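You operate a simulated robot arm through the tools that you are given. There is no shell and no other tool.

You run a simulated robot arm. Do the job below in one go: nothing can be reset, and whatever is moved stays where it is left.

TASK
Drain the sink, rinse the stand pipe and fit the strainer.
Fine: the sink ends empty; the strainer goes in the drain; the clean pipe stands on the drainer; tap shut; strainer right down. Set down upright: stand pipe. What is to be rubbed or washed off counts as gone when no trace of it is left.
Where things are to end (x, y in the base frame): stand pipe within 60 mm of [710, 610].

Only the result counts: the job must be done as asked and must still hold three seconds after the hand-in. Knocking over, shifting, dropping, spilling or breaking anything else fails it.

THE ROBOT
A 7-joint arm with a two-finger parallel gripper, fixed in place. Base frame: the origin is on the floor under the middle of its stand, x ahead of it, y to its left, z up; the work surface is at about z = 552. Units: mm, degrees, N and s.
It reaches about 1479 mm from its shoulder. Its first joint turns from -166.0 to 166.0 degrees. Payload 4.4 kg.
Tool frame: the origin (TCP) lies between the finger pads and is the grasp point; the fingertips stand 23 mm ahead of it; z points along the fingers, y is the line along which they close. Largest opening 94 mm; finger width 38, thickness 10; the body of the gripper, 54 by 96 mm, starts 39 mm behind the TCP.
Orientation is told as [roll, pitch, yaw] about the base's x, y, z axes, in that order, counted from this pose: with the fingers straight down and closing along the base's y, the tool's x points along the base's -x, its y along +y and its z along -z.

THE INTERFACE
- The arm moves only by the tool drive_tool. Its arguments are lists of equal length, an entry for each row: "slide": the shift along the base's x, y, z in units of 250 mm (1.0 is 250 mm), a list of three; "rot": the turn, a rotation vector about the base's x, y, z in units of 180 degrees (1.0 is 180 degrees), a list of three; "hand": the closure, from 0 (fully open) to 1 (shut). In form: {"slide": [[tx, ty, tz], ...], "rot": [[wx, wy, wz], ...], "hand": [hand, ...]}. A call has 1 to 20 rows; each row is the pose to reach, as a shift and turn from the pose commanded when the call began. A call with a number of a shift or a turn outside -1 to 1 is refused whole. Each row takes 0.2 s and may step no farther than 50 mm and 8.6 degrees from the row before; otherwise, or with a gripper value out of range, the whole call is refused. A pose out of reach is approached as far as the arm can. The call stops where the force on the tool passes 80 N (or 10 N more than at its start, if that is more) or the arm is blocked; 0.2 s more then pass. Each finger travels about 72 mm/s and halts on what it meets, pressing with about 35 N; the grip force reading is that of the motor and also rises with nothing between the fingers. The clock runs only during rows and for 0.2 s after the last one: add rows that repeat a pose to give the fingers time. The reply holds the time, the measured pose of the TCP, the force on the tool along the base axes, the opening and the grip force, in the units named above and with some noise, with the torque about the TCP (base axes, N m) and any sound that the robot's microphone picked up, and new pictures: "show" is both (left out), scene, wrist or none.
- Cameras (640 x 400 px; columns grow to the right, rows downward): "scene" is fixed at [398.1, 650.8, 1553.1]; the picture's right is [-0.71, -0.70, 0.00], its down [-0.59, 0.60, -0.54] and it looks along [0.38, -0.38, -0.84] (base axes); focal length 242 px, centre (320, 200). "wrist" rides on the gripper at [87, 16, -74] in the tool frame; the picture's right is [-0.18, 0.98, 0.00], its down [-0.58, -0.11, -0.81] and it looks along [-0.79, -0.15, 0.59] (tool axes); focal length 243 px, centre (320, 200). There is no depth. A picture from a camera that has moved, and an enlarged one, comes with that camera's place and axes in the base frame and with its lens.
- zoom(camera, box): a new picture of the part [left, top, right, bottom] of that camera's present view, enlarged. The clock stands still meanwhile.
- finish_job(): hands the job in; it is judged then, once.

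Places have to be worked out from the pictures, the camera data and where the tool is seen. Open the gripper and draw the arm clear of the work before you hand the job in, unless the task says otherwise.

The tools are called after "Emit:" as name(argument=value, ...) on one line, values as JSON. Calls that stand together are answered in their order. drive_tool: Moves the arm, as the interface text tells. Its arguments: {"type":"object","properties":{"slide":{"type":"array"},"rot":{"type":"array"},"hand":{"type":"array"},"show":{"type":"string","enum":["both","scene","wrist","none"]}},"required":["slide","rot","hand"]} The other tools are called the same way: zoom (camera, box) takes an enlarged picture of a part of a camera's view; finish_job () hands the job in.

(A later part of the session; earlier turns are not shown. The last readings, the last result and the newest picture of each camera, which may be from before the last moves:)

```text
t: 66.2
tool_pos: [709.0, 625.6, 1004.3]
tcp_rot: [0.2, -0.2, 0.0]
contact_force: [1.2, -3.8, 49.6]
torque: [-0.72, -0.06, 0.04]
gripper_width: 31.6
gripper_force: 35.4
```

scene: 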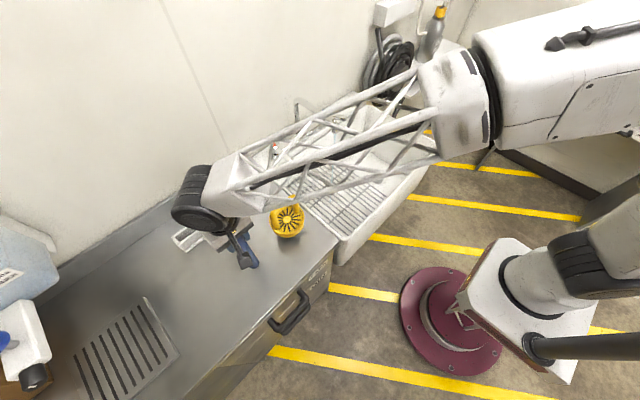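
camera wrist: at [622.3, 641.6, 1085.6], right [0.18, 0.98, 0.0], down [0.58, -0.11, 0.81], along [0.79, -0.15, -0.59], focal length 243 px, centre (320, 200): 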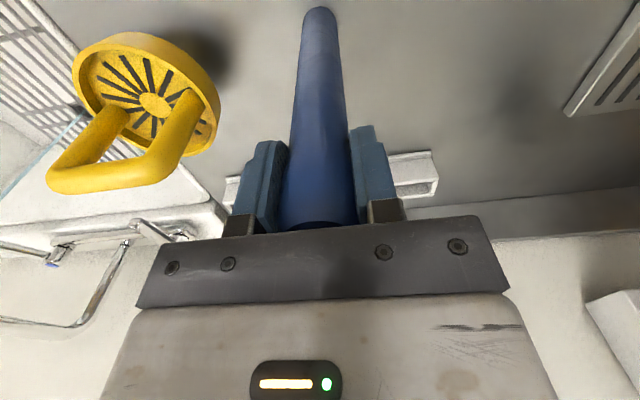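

Contact at TCP z≈1004 with about 50 N. I'll ease up a few millimetres so only light contact remains before releasing.

Emit:
drive_tool(slide=[[0, 0, 0.008], [0, 0, 0.014], [0, 0, 0.014]], rot=[[0, 0, 0], [0, 0, 0], [0, 0, 0]], hand=[1, 1, 1])

```text
t: 67.0
tool_pos: [706.8, 625.0, 1003.8]
tcp_rot: [-0.1, 0.2, 0.0]
contact_force: [3.7, 5.2, 19.2]
torque: [0.88, -0.51, -0.07]
gripper_width: 31.2
gripper_force: 34.9
camera wrist: at [622.3, 641.7, 1078.8], right [0.18, 0.98, 0.0], down [0.58, -0.11, 0.81], along [0.79, -0.15, -0.59], focal length 243 px, centre (320, 200)
```

scene: 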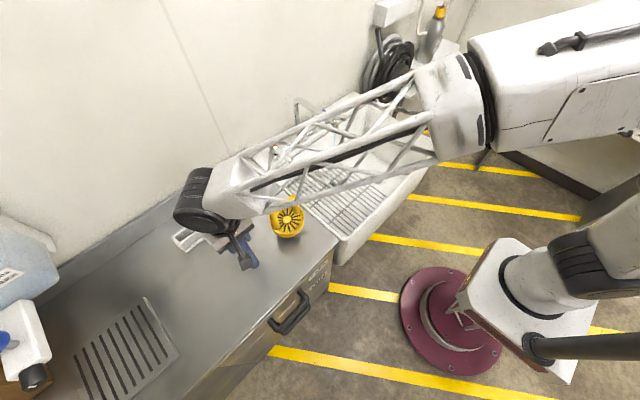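
wrist: 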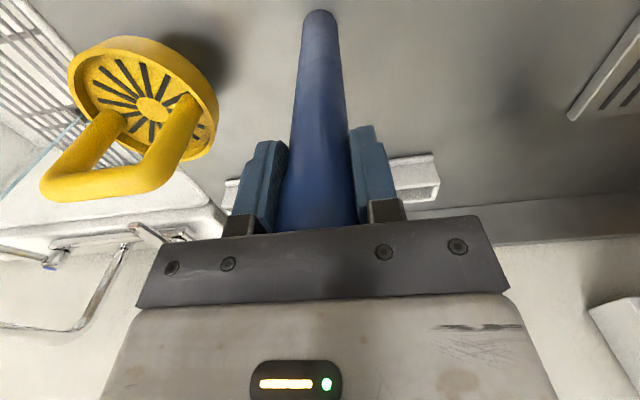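

There is still about 19 N on the pipe; I'll rise 2 mm more, then open the fingers to let it stand.

Emit:
drive_tool(slide=[[0, 0, 0.006], [0, 0, 0.008], [0, 0, 0.008]], rot=[[0, 0, 0], [0, 0, 0], [0, 0, 0]], hand=[1, 1, 1], show="none")

```text
t: 67.8
tool_pos: [709.0, 624.1, 1006.8]
tcp_rot: [-0.1, -0.1, 0.0]
contact_force: [0.7, 0.1, -1.1]
torque: [0.02, -0.02, 0.0]
gripper_width: 31.0
gripper_force: 35.2
```

The load is back to roughly the pipe's weight, so it is barely touching or a hair above. I'll lower 1 mm and open.

Emit:
drive_tool(slide=[[0, 0, -0.004], [0, 0, -0.004], [0, 0, -0.004], [0, 0, -0.004], [0, 0, -0.004], [0, 0, -0.004]], rot=[[0, 0, 0], [0, 0, 0], [0, 0, 0], [0, 0, 0], [0, 0, 0], [0, 0, 0]], hand=[1, 0.6, 0.5, 0.3, 0, 0])

```text
t: 69.2
tool_pos: [709.6, 626.1, 1004.8]
tcp_rot: [0.0, 0.0, 0.0]
contact_force: [-0.7, 0.6, 0.2]
torque: [-0.01, -0.01, -0.04]
gripper_width: 93.9
gripper_force: 0.0
camera wrist: at [622.8, 641.7, 1080.6], right [0.18, 0.98, 0.0], down [0.58, -0.11, 0.81], along [0.79, -0.15, -0.59], focal length 243 px, centre (320, 200)
```

scene: 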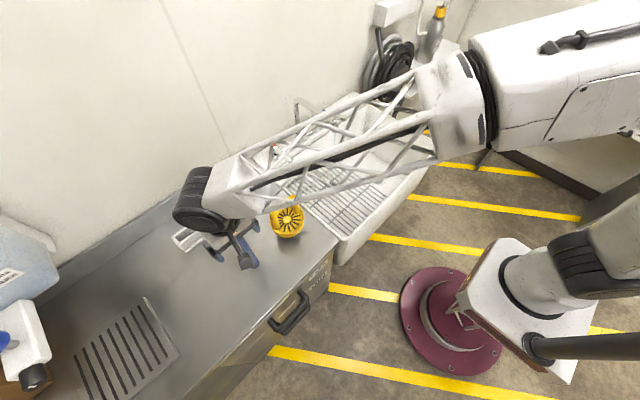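
wrist: 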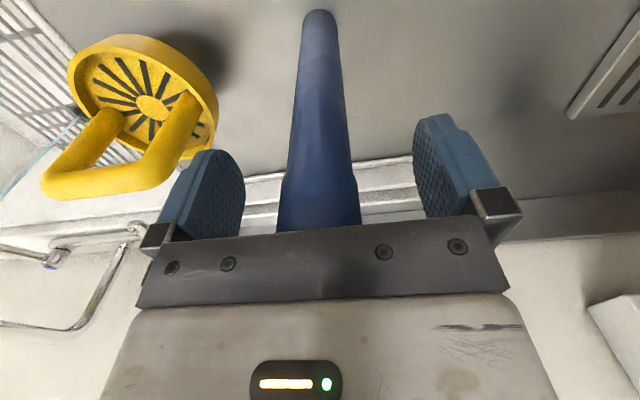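

The pipe stands free. I'm rising straight up off it, then backing away to look at it.

Emit:
drive_tool(slide=[[0, 0, 0.1], [0, 0, 0.25], [0, 0, 0.4], [0, 0, 0.5], [-0.15, -0.05, 0.5], [-0.3, -0.1, 0.45], [-0.45, -0.15, 0.4], [-0.6, -0.15, 0.35], [-0.75, -0.15, 0.3]], rot=[[0, 0, 0], [0, 0, 0], [0, 0, 0], [0, 0, 0], [0, 0, 0], [0, 0, 0], [0, 0, 0], [0, 0, 0], [0, 0, 0]], hand=[0, 0, 0, 0, 0, 0, 0, 0, 0])

Emit:
zoom(camera="scene", box=[215, 180, 315, 280])

Emit:
zoom(camera="wrist", box=[250, 0, 490, 220])

```text
t: 71.2
tool_pos: [520.0, 588.6, 1079.6]
tcp_rot: [-0.1, 0.0, 0.0]
contact_force: [0.1, 0.1, 0.8]
torque: [-0.03, -0.04, 0.02]
gripper_width: 93.8
gripper_force: 0.1
camera wrist: at [434.7, 604.9, 1154.5], right [0.18, 0.98, 0.0], down [0.58, -0.11, 0.81], along [0.79, -0.15, -0.59], focal length 243 px, centre (320, 200)
```

scene: 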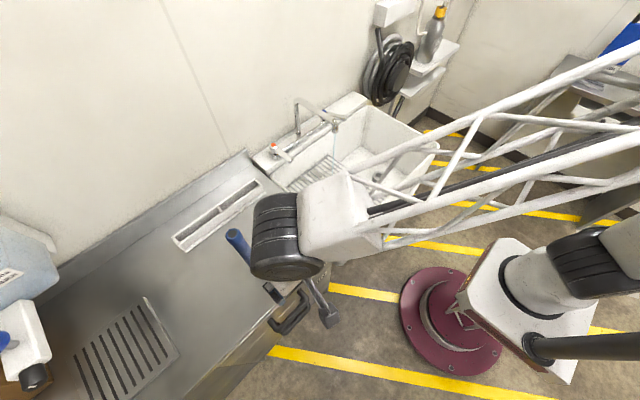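
wrist: 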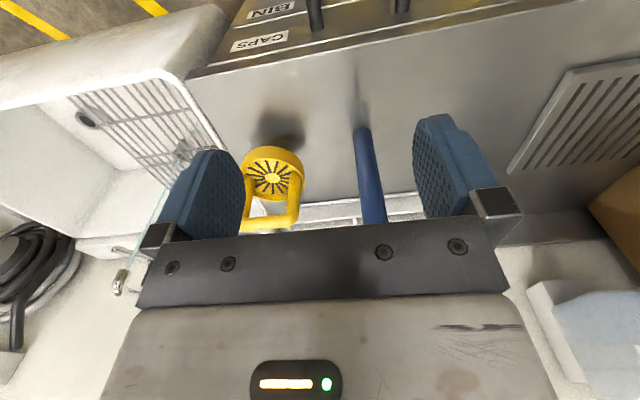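

```text
4.00 times, centred on (265, 230) of scene
camera zoom: at [398.1, 650.8, 1553.1], right [-0.71, -0.7, 0.0], down [-0.59, 0.6, -0.54], along [0.38, -0.38, -0.84], focal length 968 px, centre (540, 80)
```

zoom: 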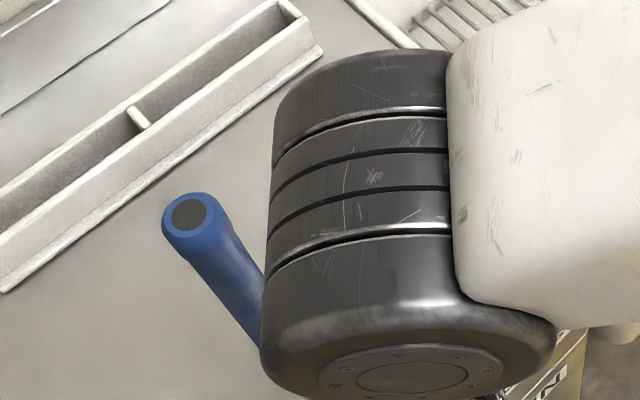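

```text
1.82 times, centred on (370, 110) of wrist
camera zoom: at [434.7, 604.9, 1154.5], right [0.18, 0.98, 0.0], down [0.58, -0.11, 0.81], along [0.79, -0.15, -0.59], focal length 441 px, centre (229, 364)
```

zoom: 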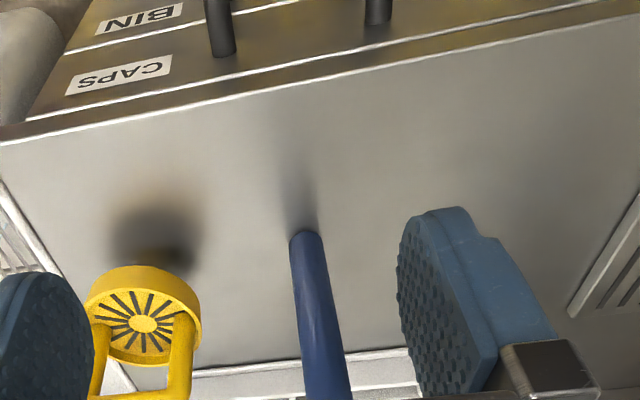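

The pipe stands upright and reads as even blue from this side. I'll enlarge it further to look for any mottling.

Emit:
zoom(camera="wrist", box=[340, 115, 400, 225])

Emit:
zoom(camera="scene", box=[220, 215, 270, 275])

```text
3.64 times, centred on (370, 170) of wrist
camera zoom: at [434.7, 604.9, 1154.5], right [0.18, 0.98, 0.0], down [0.58, -0.11, 0.81], along [0.79, -0.15, -0.59], focal length 882 px, centre (138, 309)
```

zoom: 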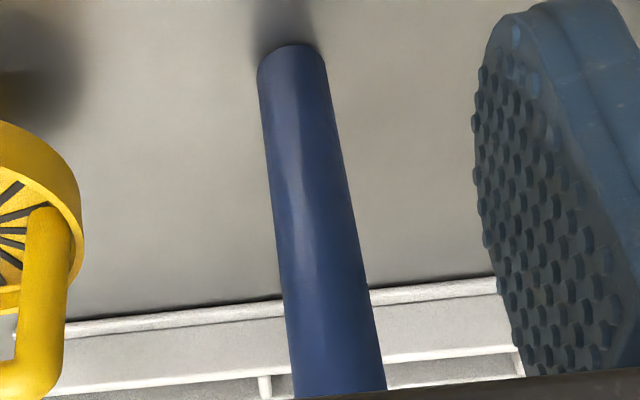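

```text
6.67 times, centred on (245, 245) of scene
camera zoom: at [398.1, 650.8, 1553.1], right [-0.71, -0.7, 0.0], down [-0.59, 0.6, -0.54], along [0.38, -0.38, -0.84], focal length 1613 px, centre (820, -100)
```

zoom: 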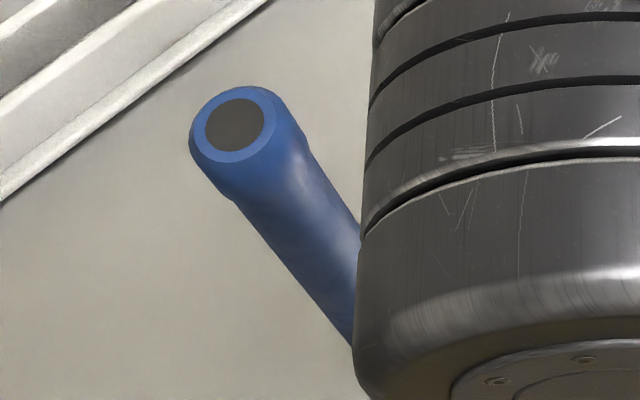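

The pipe is clean and stands at about (709, 626). Now I go back to shut the tap, moving right at z≈1105 with clearance over the sink front.

Emit:
drive_tool(slide=[[0.03, -0.17, 0.03], [0.06, -0.34, 0.06], [0.09, -0.51, 0.1], [0.12, -0.68, 0.1], [0.14, -0.85, 0.1], [0.16, -1.0, 0.1]], rot=[[0, 0, 0], [0, 0, 0], [0, 0, 0], [0, 0, 0], [0, 0, 0], [0, 0, 0]], hand=[0, 0, 0, 0, 0, 0], show="scene")

Emit:
zoom(camera="scene", box=[215, 200, 315, 290])

Emit:
drive_tool(slide=[[0.06, -0.17, 0], [0.12, -0.34, 0], [0.18, -0.51, 0], [0.24, -0.68, 0], [0.3, -0.85, 0], [0.36, -1.0, 0]], rot=[[0, 0, 0], [0, 0, 0], [0, 0, 0], [0, 0, 0], [0, 0, 0], [0, 0, 0]], hand=[0, 0, 0, 0, 0, 0], show="none")

Emit:
drive_tool(slide=[[0.12, -0.12, 0], [0.24, -0.24, 0], [0.36, -0.35, -0.04], [0.5, -0.35, -0.15], [0.64, -0.35, -0.26], [0.78, -0.35, -0.36], [0.9, -0.35, -0.42]], rot=[[0, 0, 0], [0, 0, 0], [0, 0, 0], [0, 0, 0], [0, 0, 0], [0, 0, 0], [0, 0, 0]], hand=[0, 0, 0, 0, 0, 0, 0])

```text
t: 72.6
tool_pos: [560.8, 337.2, 1106.5]
tcp_rot: [0.0, 0.1, 0.0]
contact_force: [1.0, -0.1, 1.3]
torque: [0.03, 0.01, -0.02]
gripper_width: 93.9
gripper_force: 0.0
```

scene: 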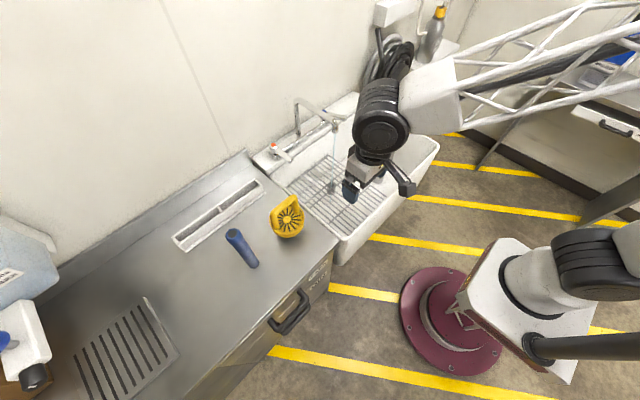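

```text
4.44 times, centred on (265, 245) of scene
camera zoom: at [398.1, 650.8, 1553.1], right [-0.71, -0.7, 0.0], down [-0.59, 0.6, -0.54], along [0.38, -0.38, -0.84], focal length 1075 px, centre (564, 0)
```

zoom: 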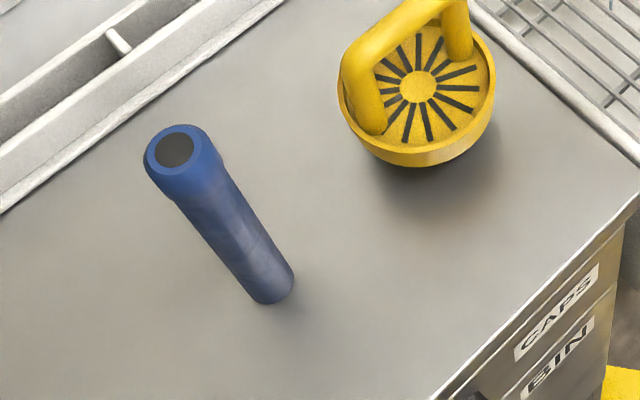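

```text
t: 74.0
tool_pos: [651.3, 86.7, 1106.6]
tcp_rot: [0.0, 0.0, 0.0]
contact_force: [-0.6, 0.3, -0.4]
torque: [0.01, -0.02, -0.02]
gripper_width: 93.9
gripper_force: 0.1
```

```text
t: 75.6
tool_pos: [876.9, -0.5, 1001.7]
tcp_rot: [0.0, -0.1, 0.0]
contact_force: [0.0, 0.2, -0.4]
torque: [0.0, 0.01, 0.03]
gripper_width: 94.0
gripper_force: 0.1
camera wrist: at [790.8, 16.6, 1076.5], right [0.18, 0.98, 0.0], down [0.58, -0.11, 0.81], along [0.79, -0.15, -0.59], focal length 243 px, centre (320, 200)
```

scene: 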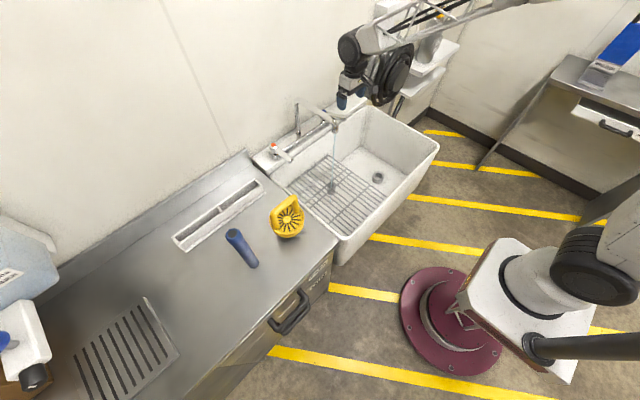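
wrist: 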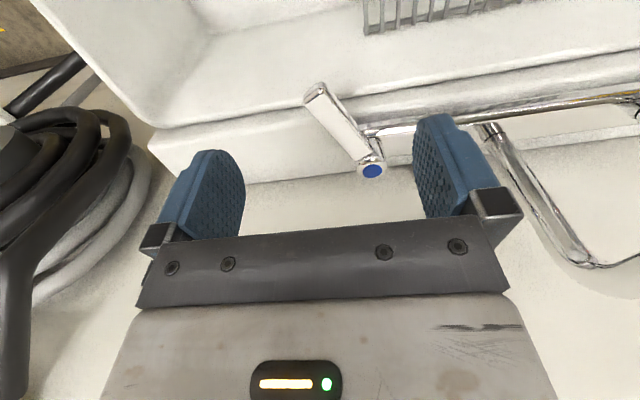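

The lever is visible ahead, turned toward −y. Before going on, the scene view of the standing pipe looks a bit uneven in its lower part, so I'll enlarge it.

Emit:
zoom(camera="scene", box=[220, 222, 270, 275])

Emit:
zoom(camera="scene", box=[300, 110, 430, 230])

```text
7.55 times, centred on (245, 248) of scene
camera zoom: at [398.1, 650.8, 1553.1], right [-0.71, -0.7, 0.0], down [-0.59, 0.6, -0.54], along [0.38, -0.38, -0.84], focal length 1826 px, centre (886, -166)
```

zoom: 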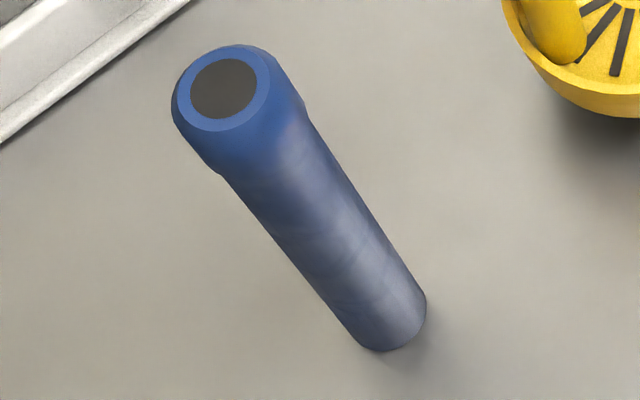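

```text
3.33 times, centred on (365, 170) of scene
camera zoom: at [398.1, 650.8, 1553.1], right [-0.71, -0.7, 0.0], down [-0.59, 0.6, -0.54], along [0.38, -0.38, -0.84], focal length 806 px, centre (170, 300)
```

zoom: 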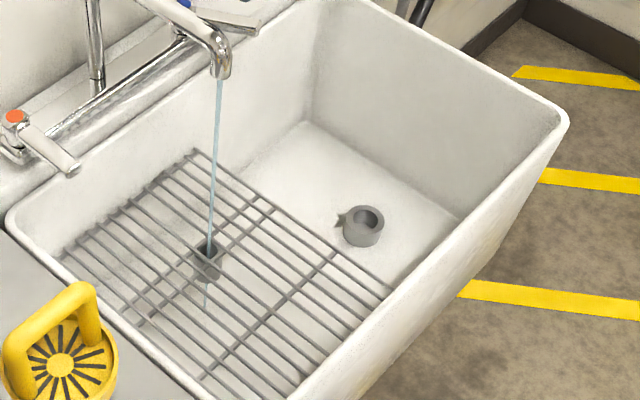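

The blue varies only with the lighting: from the front the same side was an even blue. There's also something dark beside the drain collar, so I'll zoom on that.

Emit:
zoom(camera="scene", box=[355, 155, 405, 205])

Emit:
zoom(camera="scene", box=[310, 165, 360, 215])

Emit:
zoom(camera="wrist", box=[260, 50, 460, 200])

```text
8.00 times, centred on (380, 180) of scene
camera zoom: at [398.1, 650.8, 1553.1], right [-0.71, -0.7, 0.0], down [-0.59, 0.6, -0.54], along [0.38, -0.38, -0.84], focal length 1935 px, centre (-160, 360)
```

zoom: 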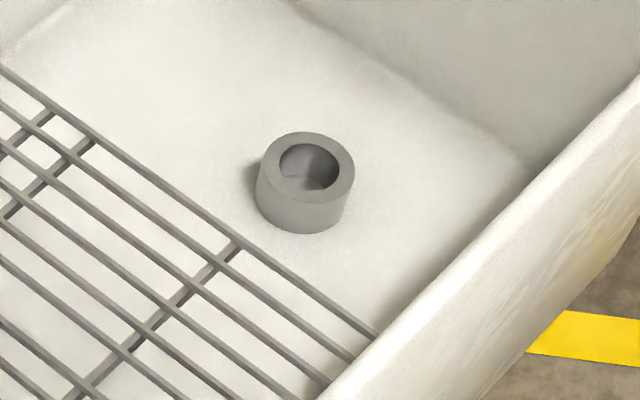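

```text
8.00 times, centred on (335, 190) of scene
camera zoom: at [398.1, 650.8, 1553.1], right [-0.71, -0.7, 0.0], down [-0.59, 0.6, -0.54], along [0.38, -0.38, -0.84], focal length 1935 px, centre (200, 280)
```

zoom: 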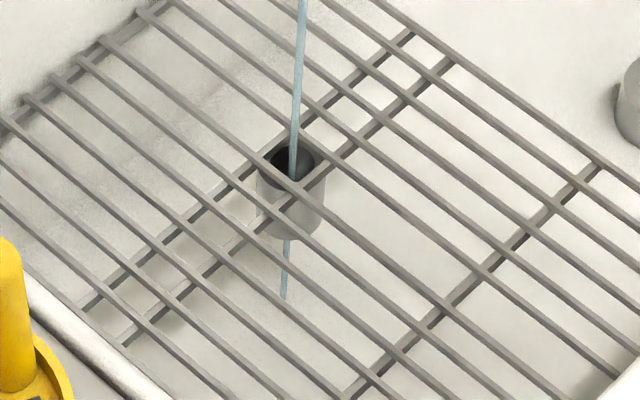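

```text
2.67 times, centred on (360, 125) of wrist
camera zoom: at [790.8, 16.6, 1076.5], right [0.18, 0.98, 0.0], down [0.58, -0.11, 0.81], along [0.79, -0.15, -0.59], focal length 647 px, centre (213, 400)
```

zoom: 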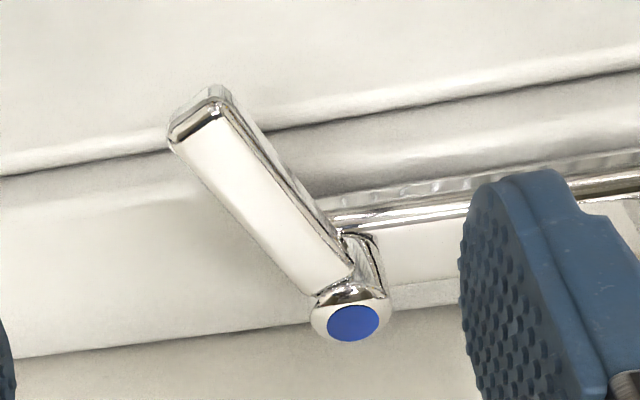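

The object under the rack is just an open tube fixed to it. The drain is a raised collar with a bore of about 37 mm. The lever tip is now near (897, −6), turned about 27°. I'll lower the open fingers astride it, narrow the gap, and push it back toward +y.

Emit:
drive_tool(slide=[[0.05, 0, -0.12], [0.1, 0, -0.26], [0.104, 0, -0.4], [0.104, 0, -0.425], [0.104, 0, -0.425], [0.104, 0, -0.425], [0.104, 0.04, -0.425], [0.104, 0.08, -0.425], [0.104, 0.12, -0.425], [0.104, 0.14, -0.425]], rot=[[0, 0, 0], [0, 0, 0], [0, 0, 0], [0, 0, 0], [0, 0, 0], [0, 0, 0], [0, 0, 0], [0, 0, 0], [0, 0, 0], [0, 0, 0]], hand=[0, 0, 0, 0, 0.45, 0.45, 0.45, 0.45, 0.45, 0.45])

Emit:
zoom(camera="scene", box=[280, 85, 400, 205])

Emit:
zoom(camera="wrist", box=[200, 80, 440, 250])

```text
t: 77.8
tool_pos: [902.3, 35.6, 894.8]
tcp_rot: [0.0, 0.0, 0.0]
contact_force: [-0.5, -0.9, 0.8]
torque: [-0.02, -0.02, 0.01]
gripper_width: 51.9
gripper_force: 0.4
camera wrist: at [816.6, 51.9, 969.5], right [0.18, 0.98, 0.0], down [0.58, -0.11, 0.81], along [0.79, -0.15, -0.59], focal length 243 px, centre (320, 200)
```

scene: 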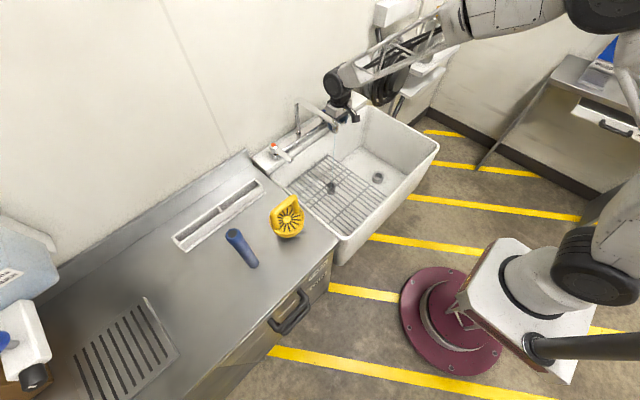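
wrist: 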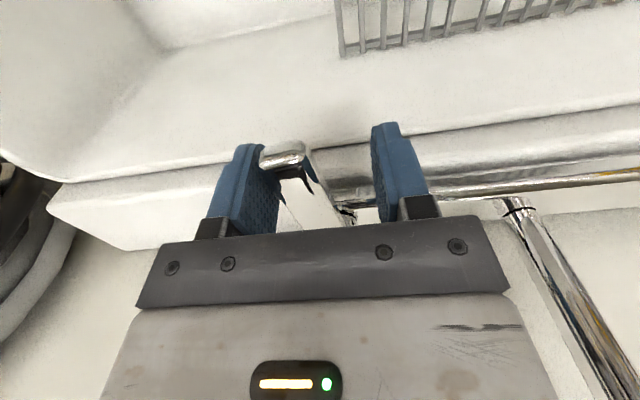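

```text
3.33 times, centred on (340, 145) of scene
camera zoom: at [398.1, 650.8, 1553.1], right [-0.71, -0.7, 0.0], down [-0.59, 0.6, -0.54], along [0.38, -0.38, -0.84], focal length 806 px, centre (253, 383)
```

zoom: 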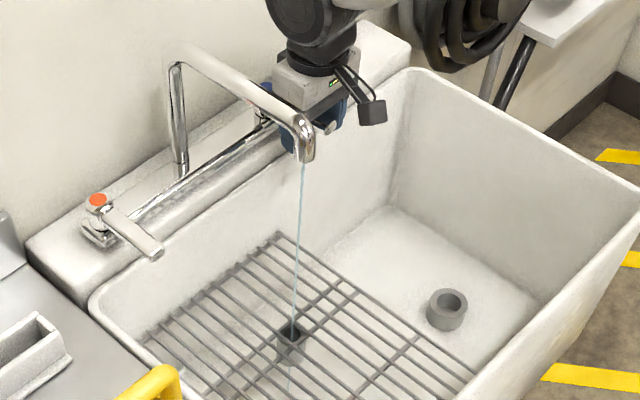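

```text
2.35 times, centred on (320, 165) of wrist
camera zoom: at [816.6, 51.9, 969.5], right [0.18, 0.98, 0.0], down [0.58, -0.11, 0.81], along [0.79, -0.15, -0.59], focal length 571 px, centre (320, 282)
```

zoom: 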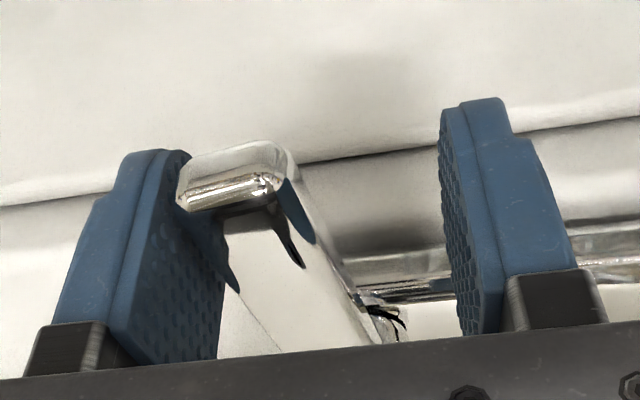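

The flow has thinned as the lever comes back. I'll keep pushing toward +y in small steps to the closed position.

Emit:
drive_tool(slide=[[0, 0.016, 0], [0, 0.032, 0], [0, 0.048, 0], [0, 0.056, 0], [0, 0.056, 0]], rot=[[0, 0, 0], [0, 0, 0], [0, 0, 0], [0, 0, 0], [0, 0, 0]], hand=[0.45, 0.45, 0.45, 0.45, 0.45])

Emit:
zoom(camera="scene", box=[280, 85, 400, 205])

Emit:
zoom(camera="wrist", box=[200, 80, 440, 250])

```text
t: 79.0
tool_pos: [902.2, 49.7, 895.3]
tcp_rot: [0.0, -0.1, 0.1]
contact_force: [-0.2, -0.3, 1.4]
torque: [0.01, 0.0, -0.02]
gripper_width: 51.9
gripper_force: 0.4
camera wrist: at [816.2, 65.6, 969.8], right [0.18, 0.98, 0.0], down [0.58, -0.11, 0.81], along [0.79, -0.15, -0.59], focal length 243 px, centre (320, 200)
```

scene: 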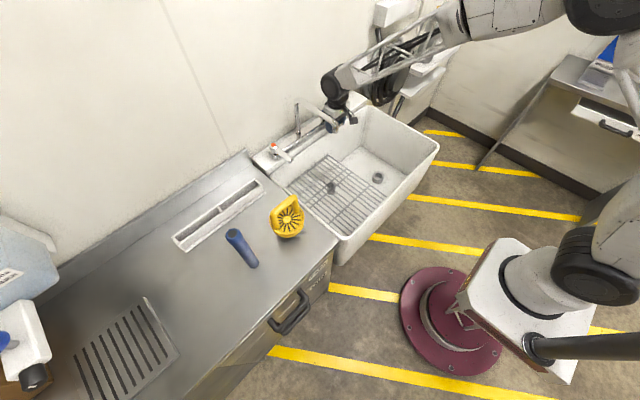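
wrist: 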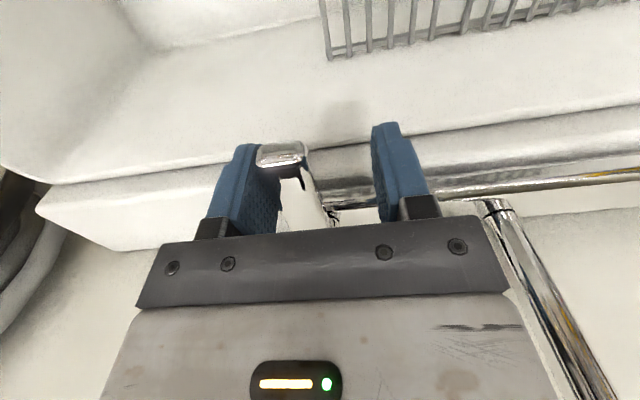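

```text
3.33 times, centred on (340, 145) of scene
camera zoom: at [398.1, 650.8, 1553.1], right [-0.71, -0.7, 0.0], down [-0.59, 0.6, -0.54], along [0.38, -0.38, -0.84], focal length 806 px, centre (253, 383)
```

zoom: 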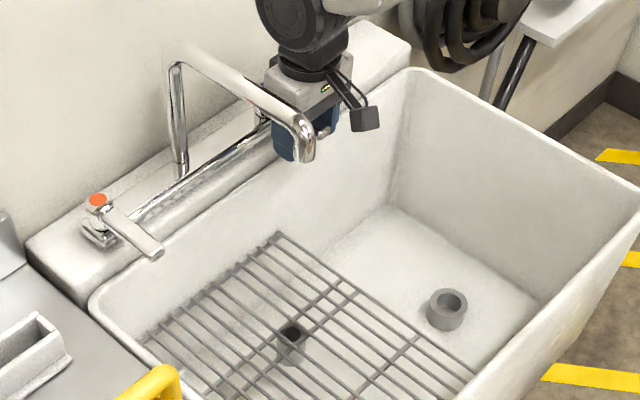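

```text
2.35 times, centred on (320, 165) of wrist
camera zoom: at [816.2, 65.6, 969.8], right [0.18, 0.98, 0.0], down [0.58, -0.11, 0.81], along [0.79, -0.15, -0.59], focal length 571 px, centre (320, 282)
```

zoom: 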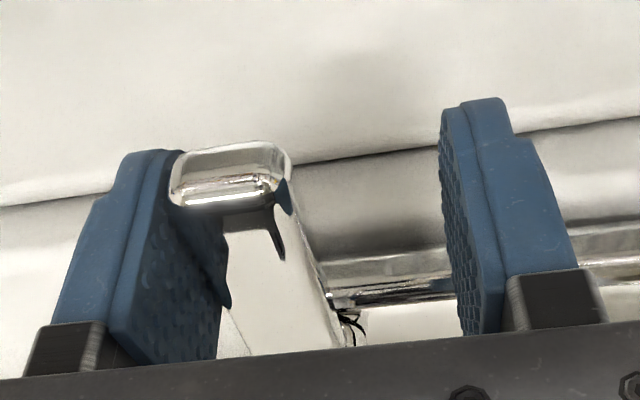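

No stream any more, and the lever points straight forward again (tip y≈36). I'll nudge 2 mm further just to feel whether it's against its stop.

Emit:
drive_tool(slide=[[0, 0.004, 0], [0, 0.008, 0], [0, 0.008, 0]], rot=[[0, 0, 0], [0, 0, 0], [0, 0, 0]], hand=[0.45, 0.45, 0.45], show="none")

```text
t: 79.8
tool_pos: [902.1, 49.8, 894.7]
tcp_rot: [0.0, 0.0, 0.0]
contact_force: [-2.2, -7.8, 1.5]
torque: [-0.11, -0.03, -0.22]
gripper_width: 55.2
gripper_force: 4.5
```

It's at its stop (−8 N), so the tap is shut. I'll open the fingers and rise clear, then back away toward x≈650.

Emit:
drive_tool(slide=[[0, -0.01, 0], [0, -0.01, 0], [0, -0.01, 0.1], [0, -0.01, 0.28], [0, -0.01, 0.46], [0, -0.01, 0.64], [0, -0.01, 0.84], [-0.18, -0.01, 0.84], [-0.36, -0.01, 0.84], [-0.54, -0.01, 0.84], [-0.72, -0.01, 0.84], [-0.9, -0.01, 0.84], [-1.0, -0.01, 0.84]], rot=[[0, 0, 0], [0, 0, 0], [0, 0, 0], [0, 0, 0], [0, 0, 0], [0, 0, 0], [0, 0, 0], [0, 0, 0], [0, 0, 0], [0, 0, 0], [0, 0, 0], [0, 0, 0], [0, 0, 0]], hand=[0.2, 0, 0, 0, 0, 0, 0, 0, 0, 0, 0, 0, 0])

Emit:
zoom(camera="scene", box=[260, 85, 440, 245])

```text
t: 82.6
tool_pos: [652.4, 49.2, 1103.7]
tcp_rot: [0.0, 0.0, 0.1]
contact_force: [-0.1, 0.6, 0.1]
torque: [-0.03, -0.02, 0.01]
gripper_width: 94.1
gripper_force: 0.0
camera wrist: at [566.4, 65.1, 1179.9], right [0.18, 0.98, 0.0], down [0.58, -0.11, 0.81], along [0.79, -0.15, -0.59], focal length 243 px, centre (320, 200)
```

scene: 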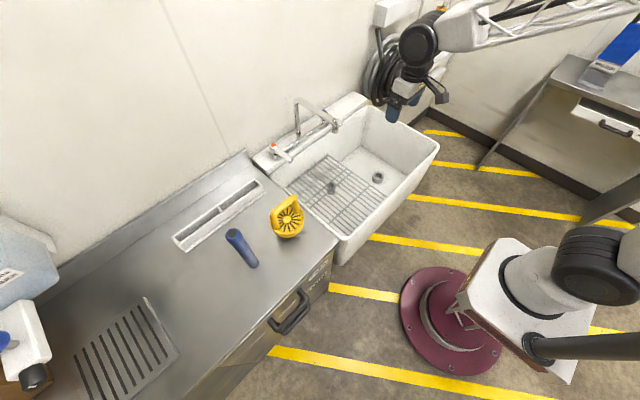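
wrist: 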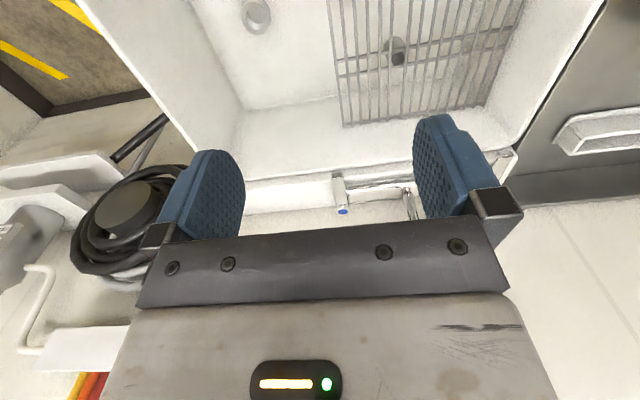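

```text
2.50 times, centred on (350, 165) of scene
camera zoom: at [398.1, 650.8, 1553.1], right [-0.71, -0.7, 0.0], down [-0.59, 0.6, -0.54], along [0.38, -0.38, -0.84], focal length 605 px, centre (245, 288)
```

zoom: 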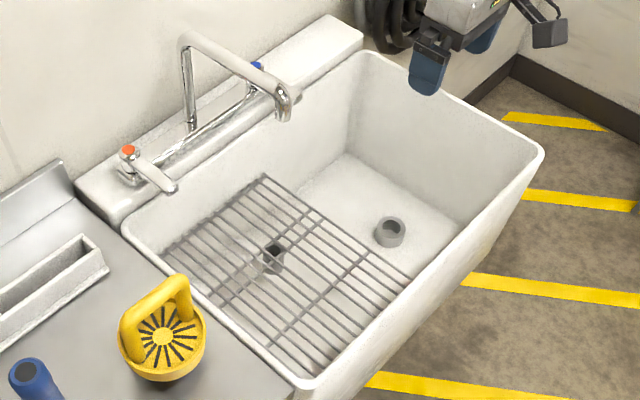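

The sink is empty and the tap is off. Now I'll turn the gripper 90° so the fingers close along x, across the strainer's handle bar, while moving left.

Emit:
drive_tool(slide=[[0, 0.08, 0], [0, 0.17, 0], [0, 0.26, 0], [0, 0.35, 0], [0, 0.44, 0], [0, 0.53, 0], [0.05, 0.62, 0], [0.1, 0.71, 0], [0.15, 0.8, 0], [0.2, 0.89, 0], [0.25, 0.95, 0], [0.3, 1.0, 0]], rot=[[0, 0, 0.042], [0, 0, 0.084], [0, 0, 0.126], [0, 0, 0.168], [0, 0, 0.21], [0, 0, 0.252], [0, 0, 0.294], [0, 0, 0.336], [0, 0, 0.378], [0, 0, 0.42], [0, 0, 0.462], [0, 0, 0.5]], hand=[0, 0, 0, 0, 0, 0, 0, 0, 0, 0, 0, 0])

```text
t: 85.2
tool_pos: [727.2, 298.0, 1104.4]
tcp_rot: [0.0, 0.0, 90.0]
contact_force: [-0.3, 0.4, 0.0]
torque: [-0.03, 0.01, 0.0]
gripper_width: 94.1
gripper_force: 0.1
camera wrist: at [711.5, 212.3, 1179.9], right [-0.98, 0.18, 0.0], down [0.11, 0.58, 0.81], along [0.15, 0.79, -0.59], focal length 243 px, centre (320, 200)
```

scene: 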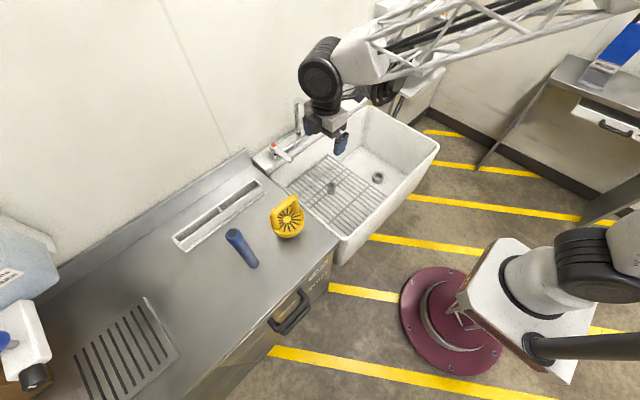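
wrist: 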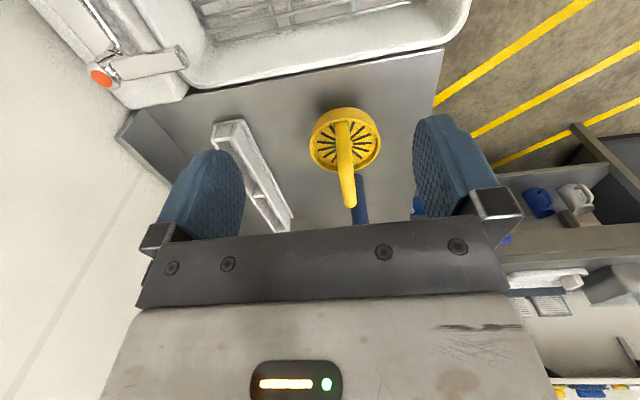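

The handle bar is seen edge-on, centred at x≈725 and running along y. I'm moving over it and down to just above, fingers open on either side.

Emit:
drive_tool(slide=[[0, 0.18, 0], [0, 0.36, 0], [-0.01, 0.54, 0], [-0.01, 0.686, -0.05], [-0.01, 0.686, -0.2], [-0.01, 0.686, -0.376]], rot=[[0, 0, 0], [0, 0, 0], [0, 0, 0], [0, 0, 0], [0, 0, 0], [0, 0, 0]], hand=[0, 0, 0, 0, 0, 0])

Emit:
zoom(camera="wrist", box=[200, 80, 460, 250])

Emit:
zoom(camera="scene", box=[220, 160, 330, 270])

```text
t: 86.6
tool_pos: [723.8, 470.7, 1009.9]
tcp_rot: [-0.1, -0.2, 90.0]
contact_force: [0.5, 0.1, 1.6]
torque: [0.04, 0.04, 0.01]
gripper_width: 94.1
gripper_force: 0.1
camera wrist: at [708.4, 383.4, 1085.7], right [-0.98, 0.18, 0.0], down [0.11, 0.58, 0.81], along [0.15, 0.79, -0.59], focal length 243 px, centre (320, 200)
```

scene: 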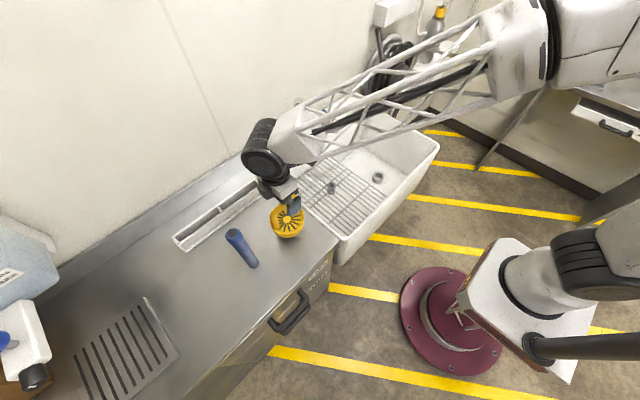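
wrist: 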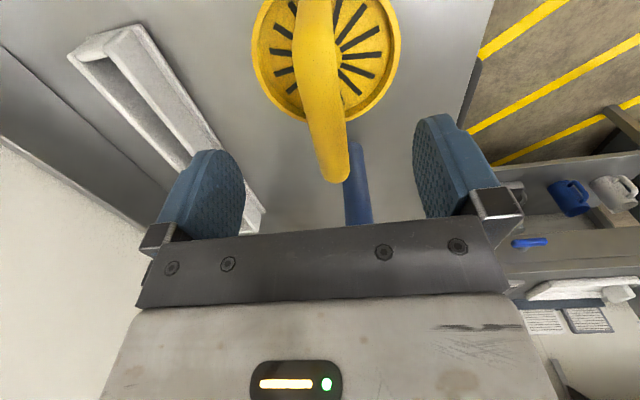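

```text
2.35 times, centred on (330, 165) of wrist
camera zoom: at [708.4, 383.4, 1085.7], right [-0.98, 0.18, 0.0], down [0.11, 0.58, 0.81], along [0.15, 0.79, -0.59], focal length 571 px, centre (296, 282)
```

zoom: 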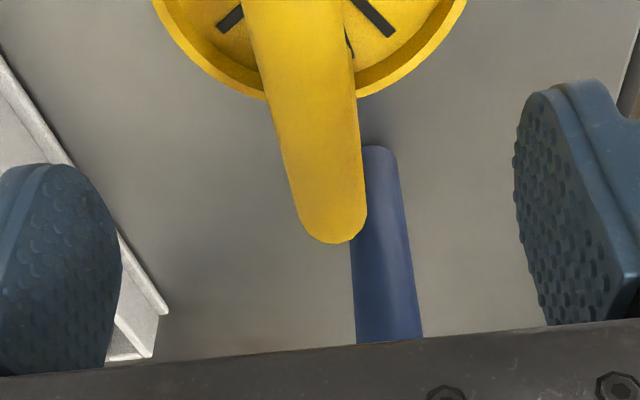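

```text
3.64 times, centred on (275, 215) of scene
camera zoom: at [398.1, 650.8, 1553.1], right [-0.71, -0.7, 0.0], down [-0.59, 0.6, -0.54], along [0.38, -0.38, -0.84], focal length 880 px, centre (484, 146)
```

zoom: 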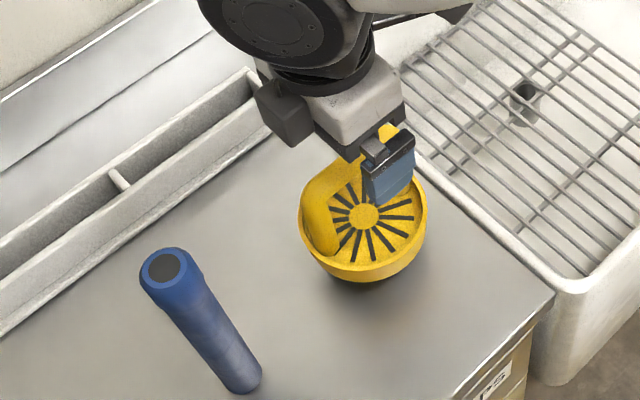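

The bar is between the fingers. While here, the wrist camera sees the pipe close up from the −y side, so I'll check its surface once more.

Emit:
zoom(camera="wrist", box=[330, 135, 390, 230])

Emit:
zoom(camera="scene", box=[222, 222, 268, 272])

```text
4.21 times, centred on (360, 182) of wrist
camera zoom: at [708.4, 383.4, 1085.7], right [-0.98, 0.18, 0.0], down [0.11, 0.58, 0.81], along [0.15, 0.79, -0.59], focal length 1022 px, centre (152, 274)
```

zoom: 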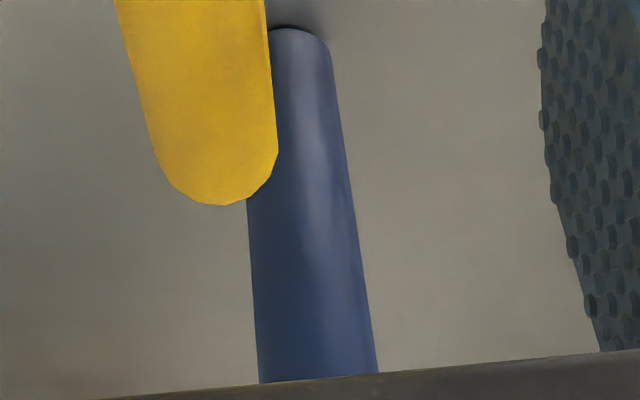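

```text
8.00 times, centred on (245, 247) of scene
camera zoom: at [398.1, 650.8, 1553.1], right [-0.71, -0.7, 0.0], down [-0.59, 0.6, -0.54], along [0.38, -0.38, -0.84], focal length 1935 px, centre (920, -176)
```

zoom: 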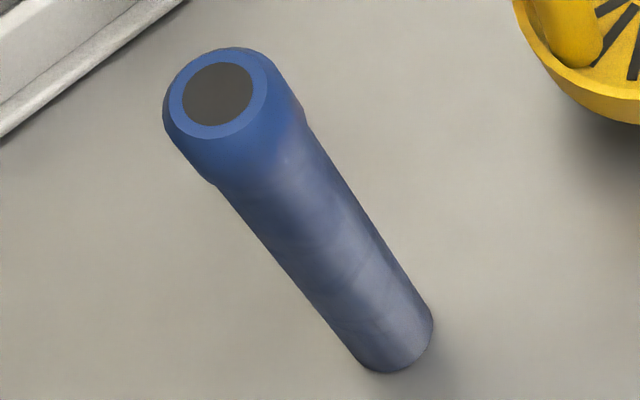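

From this side the pipe shows only a smooth gloss, no mottling. Now I'll lower onto the handle bar (x≈721, z≈967) and close on it.

Emit:
drive_tool(slide=[[-0.01, -0.004, -0.06], [-0.01, -0.004, -0.12], [-0.01, -0.004, -0.17], [-0.01, -0.004, -0.17], [-0.01, -0.004, -0.17], [-0.01, -0.004, -0.17], [-0.01, -0.004, -0.17], [-0.01, -0.004, -0.17]], rot=[[0, 0, 0], [0, 0, 0], [0, 0, 0], [0, 0, 0], [0, 0, 0], [0, 0, 0], [0, 0, 0], [0, 0, 0]], hand=[0, 0, 0, 0.5, 1, 1, 1, 1])

```text
t: 88.4
tool_pos: [721.7, 468.2, 967.1]
tcp_rot: [0.0, 0.0, 90.0]
contact_force: [-0.5, -0.5, -0.1]
torque: [0.05, 0.01, 0.03]
gripper_width: 19.3
gripper_force: 34.7
camera wrist: at [706.1, 383.0, 1042.3], right [-0.98, 0.18, 0.0], down [0.11, 0.58, 0.81], along [0.15, 0.79, -0.59], focal length 243 px, centre (320, 200)
```

scene: 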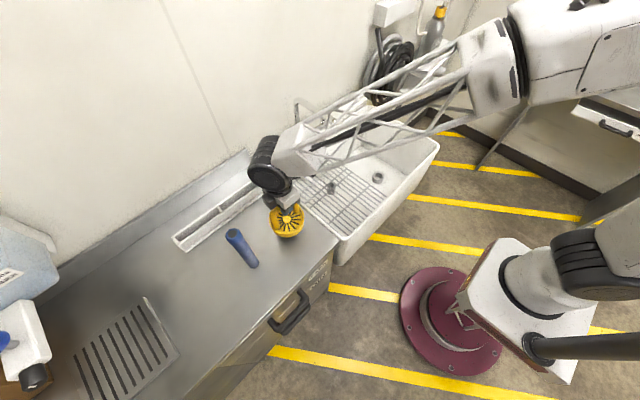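
wrist: 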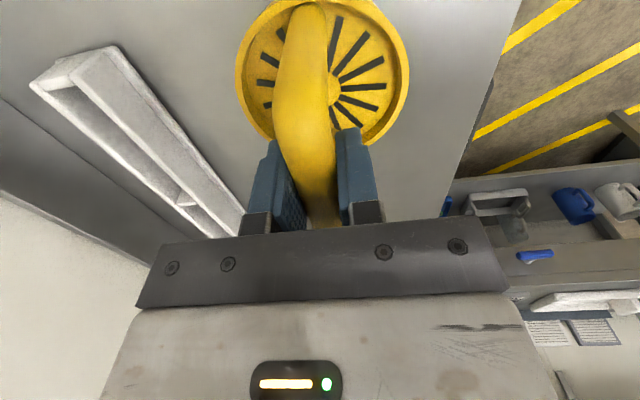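

The bar is gripped (19 mm). Lifting straight up.

Emit:
drive_tool(slide=[[0, 0, 0.04], [0, 0, 0.12], [0, 0, 0.24], [0, 0, 0.38], [0, 0, 0.5], [0, 0, 0.6]], rot=[[0, 0, 0], [0, 0, 0], [0, 0, 0], [0, 0, 0], [0, 0, 0], [0, 0, 0]], hand=[1, 1, 1, 1, 1, 1])

Emit:
zoom(camera="scene", box=[220, 130, 330, 280])

Emit:
zoom(camera="wrist", box=[200, 0, 440, 240])

```text
t: 89.8
tool_pos: [722.1, 469.1, 1118.2]
tcp_rot: [0.0, 0.0, 89.9]
contact_force: [0.4, -0.8, -2.1]
torque: [0.0, 0.0, 0.0]
gripper_width: 18.9
gripper_force: 34.8
camera wrist: at [706.6, 383.2, 1192.7], right [-0.98, 0.18, 0.0], down [0.11, 0.58, 0.81], along [0.15, 0.79, -0.59], focal length 243 px, centre (320, 200)
```

scene: 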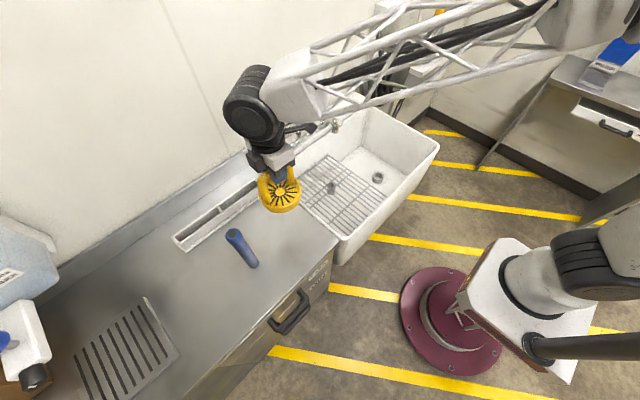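
wrist: 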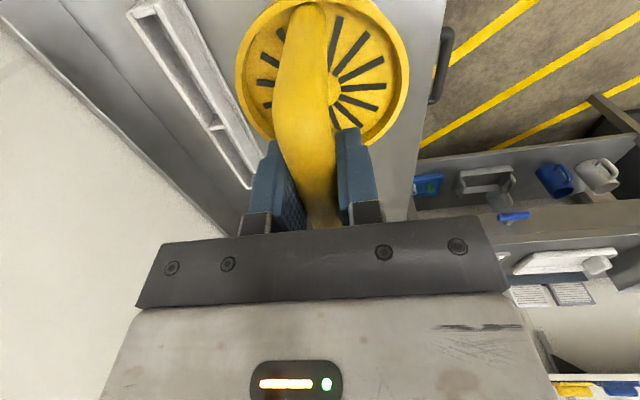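

```text
2.67 times, centred on (275, 205) of scene
camera zoom: at [398.1, 650.8, 1553.1], right [-0.71, -0.7, 0.0], down [-0.59, 0.6, -0.54], along [0.38, -0.38, -0.84], focal length 645 px, centre (440, 187)
```

zoom: 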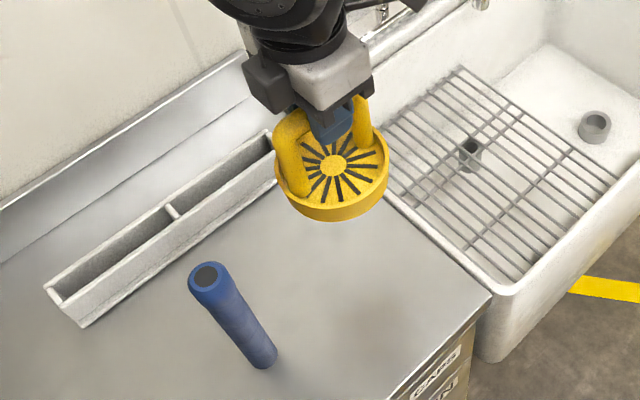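

```text
1.67 times, centred on (320, 120) of wrist
camera zoom: at [706.6, 383.2, 1192.7], right [-0.98, 0.18, 0.0], down [0.11, 0.58, 0.81], along [0.15, 0.79, -0.59], focal length 404 px, centre (320, 333)
```

zoom: 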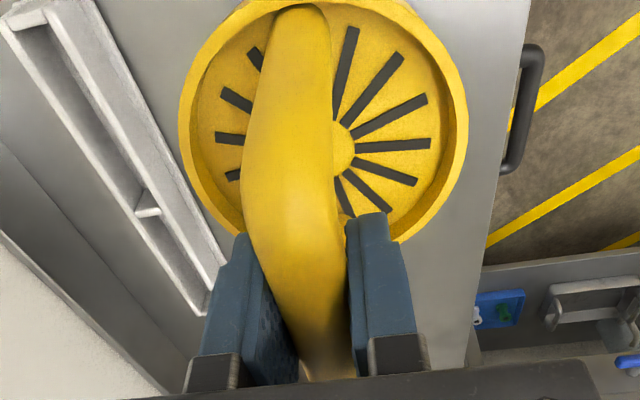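

The strainer is held level and the pipe stands undisturbed. I'm carrying it right along x≈640 (clear of the spout), then over the drain.

Emit:
drive_tool(slide=[[-0.08, -0.12, 0], [-0.18, -0.26, 0], [-0.28, -0.4, 0], [-0.33, -0.56, 0], [-0.33, -0.74, 0], [-0.33, -0.9, 0], [-0.33, -1.0, 0]], rot=[[0, 0, 0], [0, 0, 0], [0, 0, 0], [0, 0, 0], [0, 0, 0], [0, 0, 0], [0, 0, 0]], hand=[1, 1, 1, 1, 1, 1, 1], show="none")

Emit:
drive_tool(slide=[[0, -0.17, 0], [0, -0.34, 0], [0, -0.51, 0], [0, -0.68, 0], [0, -0.85, 0], [0, -1.0, 0]], rot=[[0, 0, 0], [0, 0, 0], [0, 0, 0], [0, 0, 0], [0, 0, 0], [0, 0, 0]], hand=[1, 1, 1, 1, 1, 1], show="none")

Emit:
drive_tool(slide=[[0.1, -0.1, 0], [0.2, -0.2, 0], [0.3, -0.276, 0], [0.32, -0.276, -0.15], [0.32, -0.276, -0.33], [0.32, -0.276, -0.51], [0.32, -0.276, -0.69], [0.32, -0.276, -0.87], [0.32, -0.276, -0.97]], rot=[[0, 0, 0], [0, 0, 0], [0, 0, 0], [0, 0, 0], [0, 0, 0], [0, 0, 0], [0, 0, 0], [0, 0, 0], [0, 0, 0]], hand=[1, 1, 1, 1, 1, 1, 1, 1, 1])

Emit:
zoom(camera="scene", box=[330, 110, 430, 210])

```text
t: 91.4
tool_pos: [639.9, 218.3, 1117.0]
tcp_rot: [0.1, -0.1, 90.0]
contact_force: [-0.5, -0.1, -2.0]
torque: [-0.01, -0.01, 0.02]
gripper_width: 19.1
gripper_force: 34.9
```

```text
t: 92.8
tool_pos: [638.0, -30.9, 1117.1]
tcp_rot: [0.0, 0.0, 90.0]
contact_force: [0.4, -0.8, -1.4]
torque: [-0.01, 0.02, 0.03]
gripper_width: 19.0
gripper_force: 35.4
```

```text
t: 94.8
tool_pos: [718.5, -101.3, 874.2]
tcp_rot: [0.1, 0.0, 90.0]
contact_force: [-0.1, -0.9, -2.2]
torque: [-0.01, 0.02, 0.01]
gripper_width: 19.1
gripper_force: 35.9
camera wrist: at [703.5, -186.2, 950.6], right [-0.98, 0.18, 0.0], down [0.11, 0.58, 0.81], along [0.15, 0.79, -0.59], focal length 243 px, centre (320, 200)
```

scene: 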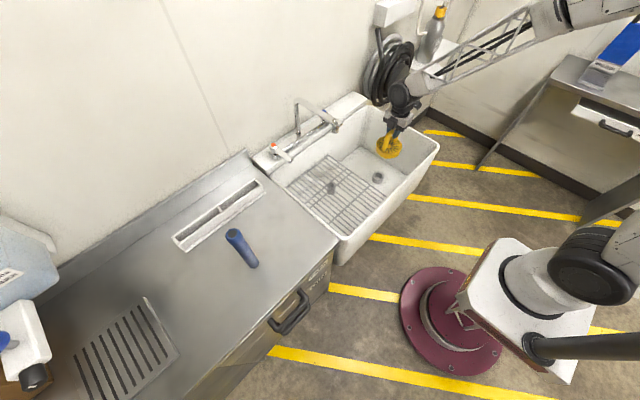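
wrist: 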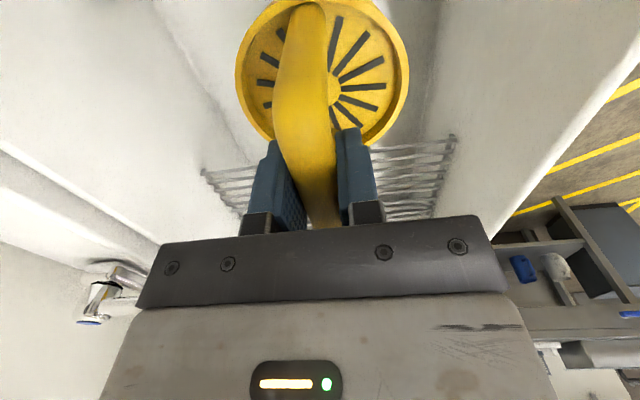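

```text
4.00 times, centred on (380, 160) of scene
camera zoom: at [398.1, 650.8, 1553.1], right [-0.71, -0.7, 0.0], down [-0.59, 0.6, -0.54], along [0.38, -0.38, -0.84], focal length 968 px, centre (80, 360)
```

zoom: 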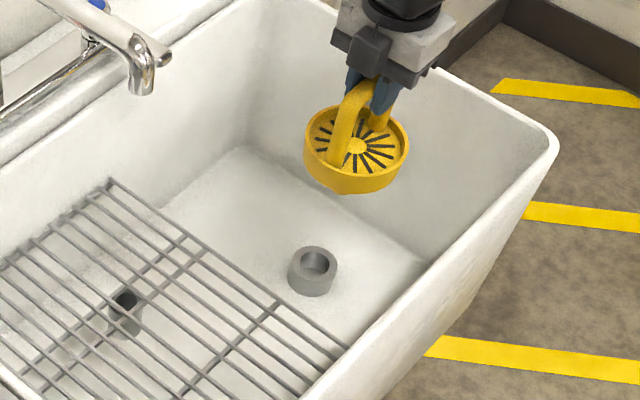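

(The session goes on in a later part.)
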